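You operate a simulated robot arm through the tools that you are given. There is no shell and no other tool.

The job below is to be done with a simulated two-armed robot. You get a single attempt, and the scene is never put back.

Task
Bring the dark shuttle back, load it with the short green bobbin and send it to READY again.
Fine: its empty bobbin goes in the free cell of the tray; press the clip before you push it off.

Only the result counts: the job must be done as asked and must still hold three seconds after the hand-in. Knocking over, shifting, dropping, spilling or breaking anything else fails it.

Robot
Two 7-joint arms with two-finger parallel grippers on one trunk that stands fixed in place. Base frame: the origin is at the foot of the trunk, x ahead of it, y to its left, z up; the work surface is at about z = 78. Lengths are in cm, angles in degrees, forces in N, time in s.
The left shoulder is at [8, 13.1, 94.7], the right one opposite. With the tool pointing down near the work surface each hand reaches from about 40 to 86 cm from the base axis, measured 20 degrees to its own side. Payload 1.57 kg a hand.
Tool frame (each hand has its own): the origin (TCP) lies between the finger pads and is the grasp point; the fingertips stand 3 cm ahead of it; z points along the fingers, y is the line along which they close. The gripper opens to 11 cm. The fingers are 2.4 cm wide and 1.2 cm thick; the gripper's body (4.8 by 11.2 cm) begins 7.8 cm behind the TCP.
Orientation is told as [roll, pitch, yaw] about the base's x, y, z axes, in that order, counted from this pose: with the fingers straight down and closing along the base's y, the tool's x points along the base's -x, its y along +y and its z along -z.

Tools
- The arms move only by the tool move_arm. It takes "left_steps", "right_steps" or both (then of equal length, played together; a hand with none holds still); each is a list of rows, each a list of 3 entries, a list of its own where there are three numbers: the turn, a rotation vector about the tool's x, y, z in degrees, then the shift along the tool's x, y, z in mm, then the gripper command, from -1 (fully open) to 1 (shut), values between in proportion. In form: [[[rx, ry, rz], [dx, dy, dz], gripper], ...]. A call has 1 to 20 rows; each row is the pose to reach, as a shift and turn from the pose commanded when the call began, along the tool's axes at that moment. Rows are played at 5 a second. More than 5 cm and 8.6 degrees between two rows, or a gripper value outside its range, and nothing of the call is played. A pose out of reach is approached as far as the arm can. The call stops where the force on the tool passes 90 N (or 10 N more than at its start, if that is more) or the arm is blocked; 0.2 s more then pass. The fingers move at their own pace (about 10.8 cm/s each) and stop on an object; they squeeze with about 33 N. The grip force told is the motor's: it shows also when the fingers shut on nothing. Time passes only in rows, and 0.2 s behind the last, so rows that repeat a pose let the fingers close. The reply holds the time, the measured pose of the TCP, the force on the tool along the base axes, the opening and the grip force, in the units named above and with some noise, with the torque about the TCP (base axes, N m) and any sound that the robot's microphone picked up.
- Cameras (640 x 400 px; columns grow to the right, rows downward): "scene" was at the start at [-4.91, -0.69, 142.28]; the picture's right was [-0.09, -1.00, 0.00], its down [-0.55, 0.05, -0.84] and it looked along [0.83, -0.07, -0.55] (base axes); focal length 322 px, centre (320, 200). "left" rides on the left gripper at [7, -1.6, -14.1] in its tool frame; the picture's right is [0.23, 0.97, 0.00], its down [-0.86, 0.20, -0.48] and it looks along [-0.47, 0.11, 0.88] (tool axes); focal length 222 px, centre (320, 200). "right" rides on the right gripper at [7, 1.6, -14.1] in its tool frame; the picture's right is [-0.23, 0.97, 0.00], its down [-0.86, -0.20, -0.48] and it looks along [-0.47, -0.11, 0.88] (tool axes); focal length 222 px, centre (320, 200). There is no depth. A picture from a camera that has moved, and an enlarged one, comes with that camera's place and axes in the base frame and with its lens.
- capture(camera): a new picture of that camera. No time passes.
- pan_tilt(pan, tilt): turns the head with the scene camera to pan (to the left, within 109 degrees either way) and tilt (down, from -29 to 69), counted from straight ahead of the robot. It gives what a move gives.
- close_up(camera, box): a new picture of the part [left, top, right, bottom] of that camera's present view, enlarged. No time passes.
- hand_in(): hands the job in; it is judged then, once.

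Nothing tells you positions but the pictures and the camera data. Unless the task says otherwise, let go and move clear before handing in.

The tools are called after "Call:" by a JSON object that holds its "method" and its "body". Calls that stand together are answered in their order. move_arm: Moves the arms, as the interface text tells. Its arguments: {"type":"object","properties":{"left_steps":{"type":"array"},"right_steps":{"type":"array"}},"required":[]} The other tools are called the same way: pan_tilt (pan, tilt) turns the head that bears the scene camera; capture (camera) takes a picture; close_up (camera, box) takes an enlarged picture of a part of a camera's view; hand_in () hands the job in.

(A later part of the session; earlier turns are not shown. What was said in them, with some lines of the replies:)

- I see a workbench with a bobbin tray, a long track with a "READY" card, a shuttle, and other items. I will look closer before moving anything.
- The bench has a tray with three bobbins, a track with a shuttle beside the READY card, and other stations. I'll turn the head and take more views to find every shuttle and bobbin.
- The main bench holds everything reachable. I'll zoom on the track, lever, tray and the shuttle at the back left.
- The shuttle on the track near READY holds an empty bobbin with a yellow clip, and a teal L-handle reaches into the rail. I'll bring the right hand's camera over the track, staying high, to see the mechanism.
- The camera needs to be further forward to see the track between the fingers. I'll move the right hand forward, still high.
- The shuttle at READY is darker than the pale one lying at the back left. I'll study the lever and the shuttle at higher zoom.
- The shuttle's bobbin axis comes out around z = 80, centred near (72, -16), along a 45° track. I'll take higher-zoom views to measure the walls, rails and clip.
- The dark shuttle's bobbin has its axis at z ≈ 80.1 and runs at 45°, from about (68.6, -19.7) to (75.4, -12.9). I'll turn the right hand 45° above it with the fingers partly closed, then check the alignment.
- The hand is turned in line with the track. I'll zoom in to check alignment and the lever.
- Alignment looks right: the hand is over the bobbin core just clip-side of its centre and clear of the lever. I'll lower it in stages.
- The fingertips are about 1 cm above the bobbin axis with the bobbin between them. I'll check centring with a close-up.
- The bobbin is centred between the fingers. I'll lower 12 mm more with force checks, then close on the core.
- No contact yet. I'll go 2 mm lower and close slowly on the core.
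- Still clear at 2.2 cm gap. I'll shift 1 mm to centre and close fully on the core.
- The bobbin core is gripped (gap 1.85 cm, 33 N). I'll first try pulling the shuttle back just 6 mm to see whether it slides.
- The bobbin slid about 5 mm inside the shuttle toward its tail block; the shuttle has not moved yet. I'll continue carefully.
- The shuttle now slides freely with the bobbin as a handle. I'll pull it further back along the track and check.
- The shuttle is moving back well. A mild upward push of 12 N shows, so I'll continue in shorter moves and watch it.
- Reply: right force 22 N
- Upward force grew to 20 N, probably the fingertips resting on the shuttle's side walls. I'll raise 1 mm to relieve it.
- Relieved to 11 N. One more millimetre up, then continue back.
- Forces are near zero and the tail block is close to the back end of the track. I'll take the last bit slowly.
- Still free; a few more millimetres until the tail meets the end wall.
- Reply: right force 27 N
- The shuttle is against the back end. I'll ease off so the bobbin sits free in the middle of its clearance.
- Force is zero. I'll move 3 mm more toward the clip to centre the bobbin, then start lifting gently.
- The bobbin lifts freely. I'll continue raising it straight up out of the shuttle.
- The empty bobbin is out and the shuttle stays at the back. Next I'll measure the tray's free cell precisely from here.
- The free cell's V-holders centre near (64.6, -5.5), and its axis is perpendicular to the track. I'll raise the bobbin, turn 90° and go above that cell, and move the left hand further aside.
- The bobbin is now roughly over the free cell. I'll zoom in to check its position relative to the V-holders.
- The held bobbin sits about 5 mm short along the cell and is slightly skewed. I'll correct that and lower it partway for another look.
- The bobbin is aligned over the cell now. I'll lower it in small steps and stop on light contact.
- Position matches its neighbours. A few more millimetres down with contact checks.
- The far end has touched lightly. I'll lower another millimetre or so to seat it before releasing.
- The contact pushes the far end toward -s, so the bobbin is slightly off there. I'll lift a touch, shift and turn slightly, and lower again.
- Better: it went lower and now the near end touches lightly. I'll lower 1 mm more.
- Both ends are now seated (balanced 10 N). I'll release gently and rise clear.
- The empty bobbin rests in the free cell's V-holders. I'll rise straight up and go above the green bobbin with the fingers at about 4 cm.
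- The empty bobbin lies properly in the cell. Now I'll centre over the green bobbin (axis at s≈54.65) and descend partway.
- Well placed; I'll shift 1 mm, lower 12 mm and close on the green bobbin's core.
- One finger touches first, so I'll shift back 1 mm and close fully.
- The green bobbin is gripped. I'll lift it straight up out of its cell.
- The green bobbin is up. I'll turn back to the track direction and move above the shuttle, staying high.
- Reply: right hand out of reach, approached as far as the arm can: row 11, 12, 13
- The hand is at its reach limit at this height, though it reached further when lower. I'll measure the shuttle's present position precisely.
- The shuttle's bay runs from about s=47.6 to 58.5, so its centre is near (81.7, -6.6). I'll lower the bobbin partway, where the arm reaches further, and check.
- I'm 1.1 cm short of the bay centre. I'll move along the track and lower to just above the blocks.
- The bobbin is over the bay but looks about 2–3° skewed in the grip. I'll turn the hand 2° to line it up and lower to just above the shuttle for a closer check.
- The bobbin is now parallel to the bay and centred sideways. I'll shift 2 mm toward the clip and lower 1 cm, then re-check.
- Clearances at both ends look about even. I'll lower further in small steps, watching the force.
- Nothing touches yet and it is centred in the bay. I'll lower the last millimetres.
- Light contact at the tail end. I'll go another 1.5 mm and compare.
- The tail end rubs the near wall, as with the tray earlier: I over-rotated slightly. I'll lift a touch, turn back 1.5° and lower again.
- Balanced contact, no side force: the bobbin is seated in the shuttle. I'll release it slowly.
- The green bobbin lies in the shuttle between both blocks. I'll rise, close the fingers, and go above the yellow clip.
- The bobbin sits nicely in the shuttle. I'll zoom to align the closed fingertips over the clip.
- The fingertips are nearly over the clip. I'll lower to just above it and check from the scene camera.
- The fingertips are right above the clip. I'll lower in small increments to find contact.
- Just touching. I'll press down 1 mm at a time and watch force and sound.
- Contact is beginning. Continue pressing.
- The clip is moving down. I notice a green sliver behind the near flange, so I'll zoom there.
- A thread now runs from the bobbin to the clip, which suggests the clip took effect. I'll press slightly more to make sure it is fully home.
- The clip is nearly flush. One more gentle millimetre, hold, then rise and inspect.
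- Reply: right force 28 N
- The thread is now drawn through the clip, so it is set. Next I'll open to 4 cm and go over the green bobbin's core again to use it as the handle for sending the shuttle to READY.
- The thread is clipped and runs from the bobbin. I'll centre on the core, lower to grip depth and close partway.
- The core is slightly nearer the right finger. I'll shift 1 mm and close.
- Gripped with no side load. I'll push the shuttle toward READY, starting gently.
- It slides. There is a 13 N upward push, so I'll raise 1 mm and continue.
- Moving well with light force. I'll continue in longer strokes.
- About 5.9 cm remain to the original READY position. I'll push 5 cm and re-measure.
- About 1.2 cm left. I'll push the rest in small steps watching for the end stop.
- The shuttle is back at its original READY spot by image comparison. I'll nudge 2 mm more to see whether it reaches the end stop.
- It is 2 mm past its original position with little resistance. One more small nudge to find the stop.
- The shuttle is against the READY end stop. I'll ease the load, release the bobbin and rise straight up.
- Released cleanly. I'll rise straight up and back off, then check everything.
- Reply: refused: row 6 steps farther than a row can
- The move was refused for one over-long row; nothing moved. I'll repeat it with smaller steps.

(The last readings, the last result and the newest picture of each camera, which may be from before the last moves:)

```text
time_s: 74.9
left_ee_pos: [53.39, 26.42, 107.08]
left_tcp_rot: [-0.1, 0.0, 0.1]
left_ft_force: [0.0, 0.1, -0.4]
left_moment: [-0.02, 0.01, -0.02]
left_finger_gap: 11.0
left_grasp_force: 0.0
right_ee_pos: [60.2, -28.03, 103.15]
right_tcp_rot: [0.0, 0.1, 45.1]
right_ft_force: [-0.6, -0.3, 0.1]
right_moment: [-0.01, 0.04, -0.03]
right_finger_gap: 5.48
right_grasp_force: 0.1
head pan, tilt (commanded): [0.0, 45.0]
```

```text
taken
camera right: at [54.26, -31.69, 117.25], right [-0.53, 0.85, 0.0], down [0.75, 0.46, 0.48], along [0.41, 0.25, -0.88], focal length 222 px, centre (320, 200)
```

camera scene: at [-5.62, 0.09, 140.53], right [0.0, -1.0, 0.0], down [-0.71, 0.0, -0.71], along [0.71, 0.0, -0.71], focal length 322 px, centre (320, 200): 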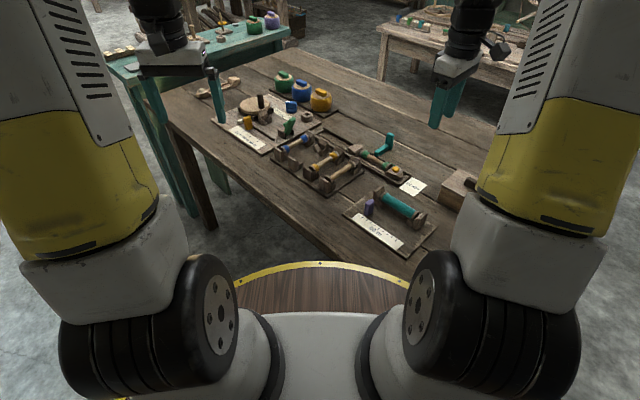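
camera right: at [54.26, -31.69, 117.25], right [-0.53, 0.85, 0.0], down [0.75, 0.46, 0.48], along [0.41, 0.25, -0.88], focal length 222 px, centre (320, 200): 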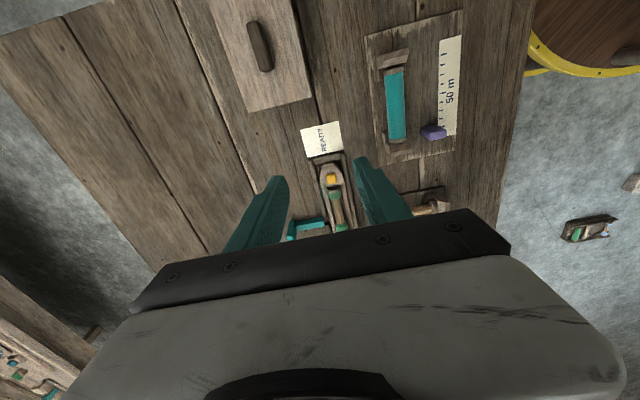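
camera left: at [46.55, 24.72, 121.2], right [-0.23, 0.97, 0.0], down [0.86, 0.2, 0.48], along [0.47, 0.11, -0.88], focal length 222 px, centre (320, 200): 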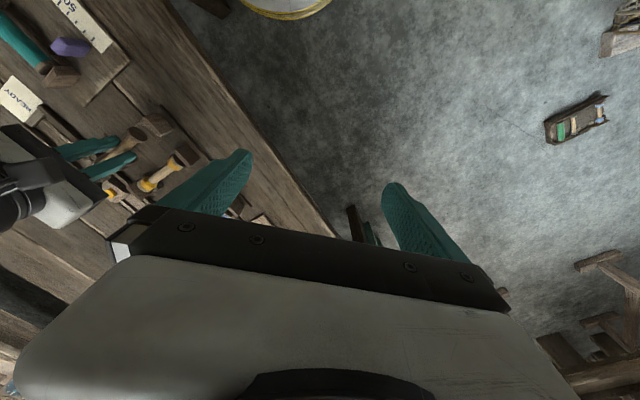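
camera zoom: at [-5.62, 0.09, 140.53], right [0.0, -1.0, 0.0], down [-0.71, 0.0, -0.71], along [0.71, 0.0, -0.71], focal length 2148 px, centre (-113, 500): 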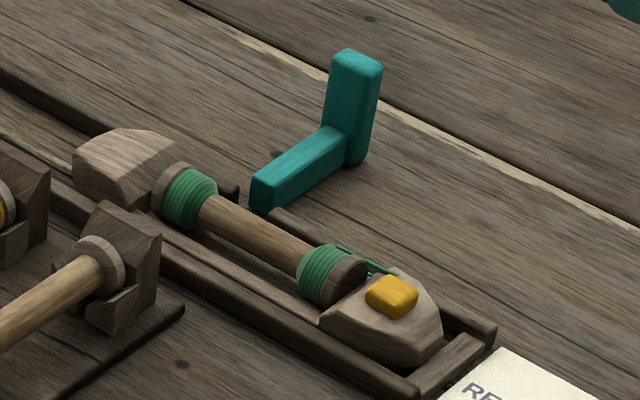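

Everything looks in place. I'll take a last close look at the shuttle, tray and surroundings before handing in.

Call:
{"method": "close_up", "body": {"camera": "right", "box": [290, 110, 380, 240]}}

Call:
{"method": "close_up", "body": {"camera": "scene", "box": [270, 110, 430, 210]}}

Call:
{"method": "close_up", "body": {"camera": "scene", "box": [190, 60, 340, 160]}}

```text
3.08 times, centred on (335, 175) of right
camera zoom: at [54.26, -31.69, 117.25], right [-0.53, 0.85, 0.0], down [0.75, 0.46, 0.48], along [0.41, 0.25, -0.88], focal length 684 px, centre (274, 277)
```

zoom: 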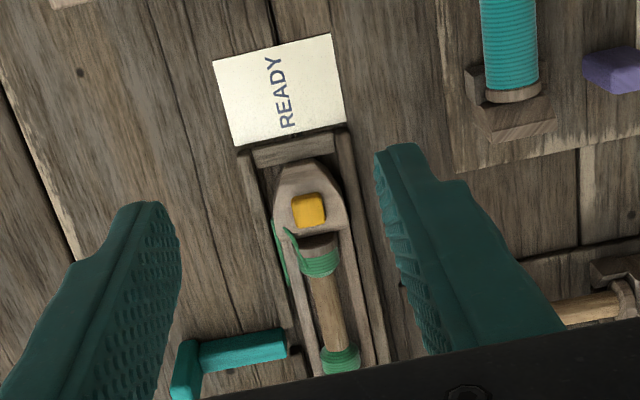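

```text
4.00 times, centred on (350, 160) of scene
camera zoom: at [-5.62, 0.09, 140.53], right [0.0, -1.0, 0.0], down [-0.71, 0.0, -0.71], along [0.71, 0.0, -0.71], focal length 1289 px, centre (200, 360)
```

zoom: 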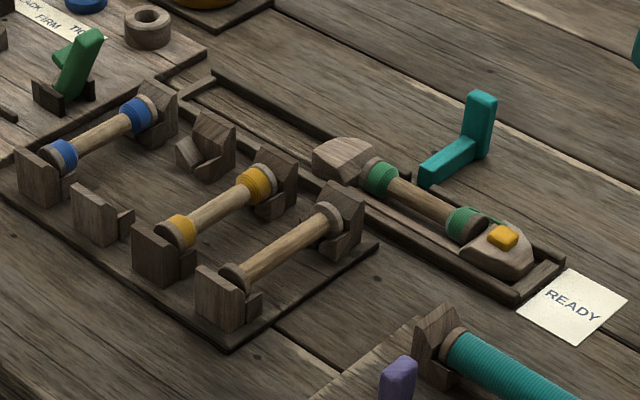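

```text
4.00 times, centred on (265, 110) of scene
camera zoom: at [-5.62, 0.09, 140.53], right [0.0, -1.0, 0.0], down [-0.71, 0.0, -0.71], along [0.71, 0.0, -0.71], focal length 1289 px, centre (540, 560)
```

zoom: 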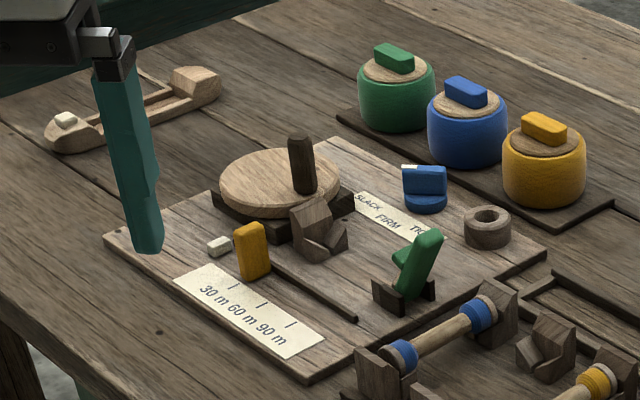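

The dark shuttle is at the READY stop with the green bobbin in it, and its thread runs through the pressed clip. The empty bobbin lies in what was the free cell, nothing else looks moved, and both hands are clear, so I'm handing in.

Call:
{"method": "hand_in", "body": {}}

```text
The job is handed in.
```

The job is handed in; I have not been told how it was judged.

- **Shuttle:** I pulled the dark shuttle back to the far end of its track, loaded it there, and pushed it forward again until it met the stop at READY.
- **Empty bobbin:** it went into the tray's free cell, the one on the far right, and sits in both of its holders.
- **Green bobbin:** I took the tray's green bobbin. It was the only green one I saw within reach, apart from the long teal one on the 50 m gauge, so I took it to be the short green one.
- **Clip:** I pressed the yellow clip before pushing the shuttle off. A thread then appeared running from the bobbin to the clip, but the microphone reported no click.

In the last pictures the other bobbins, the teal lever and the READY card looked unmoved. Both hands were empty and clear of the bench when I handed in.
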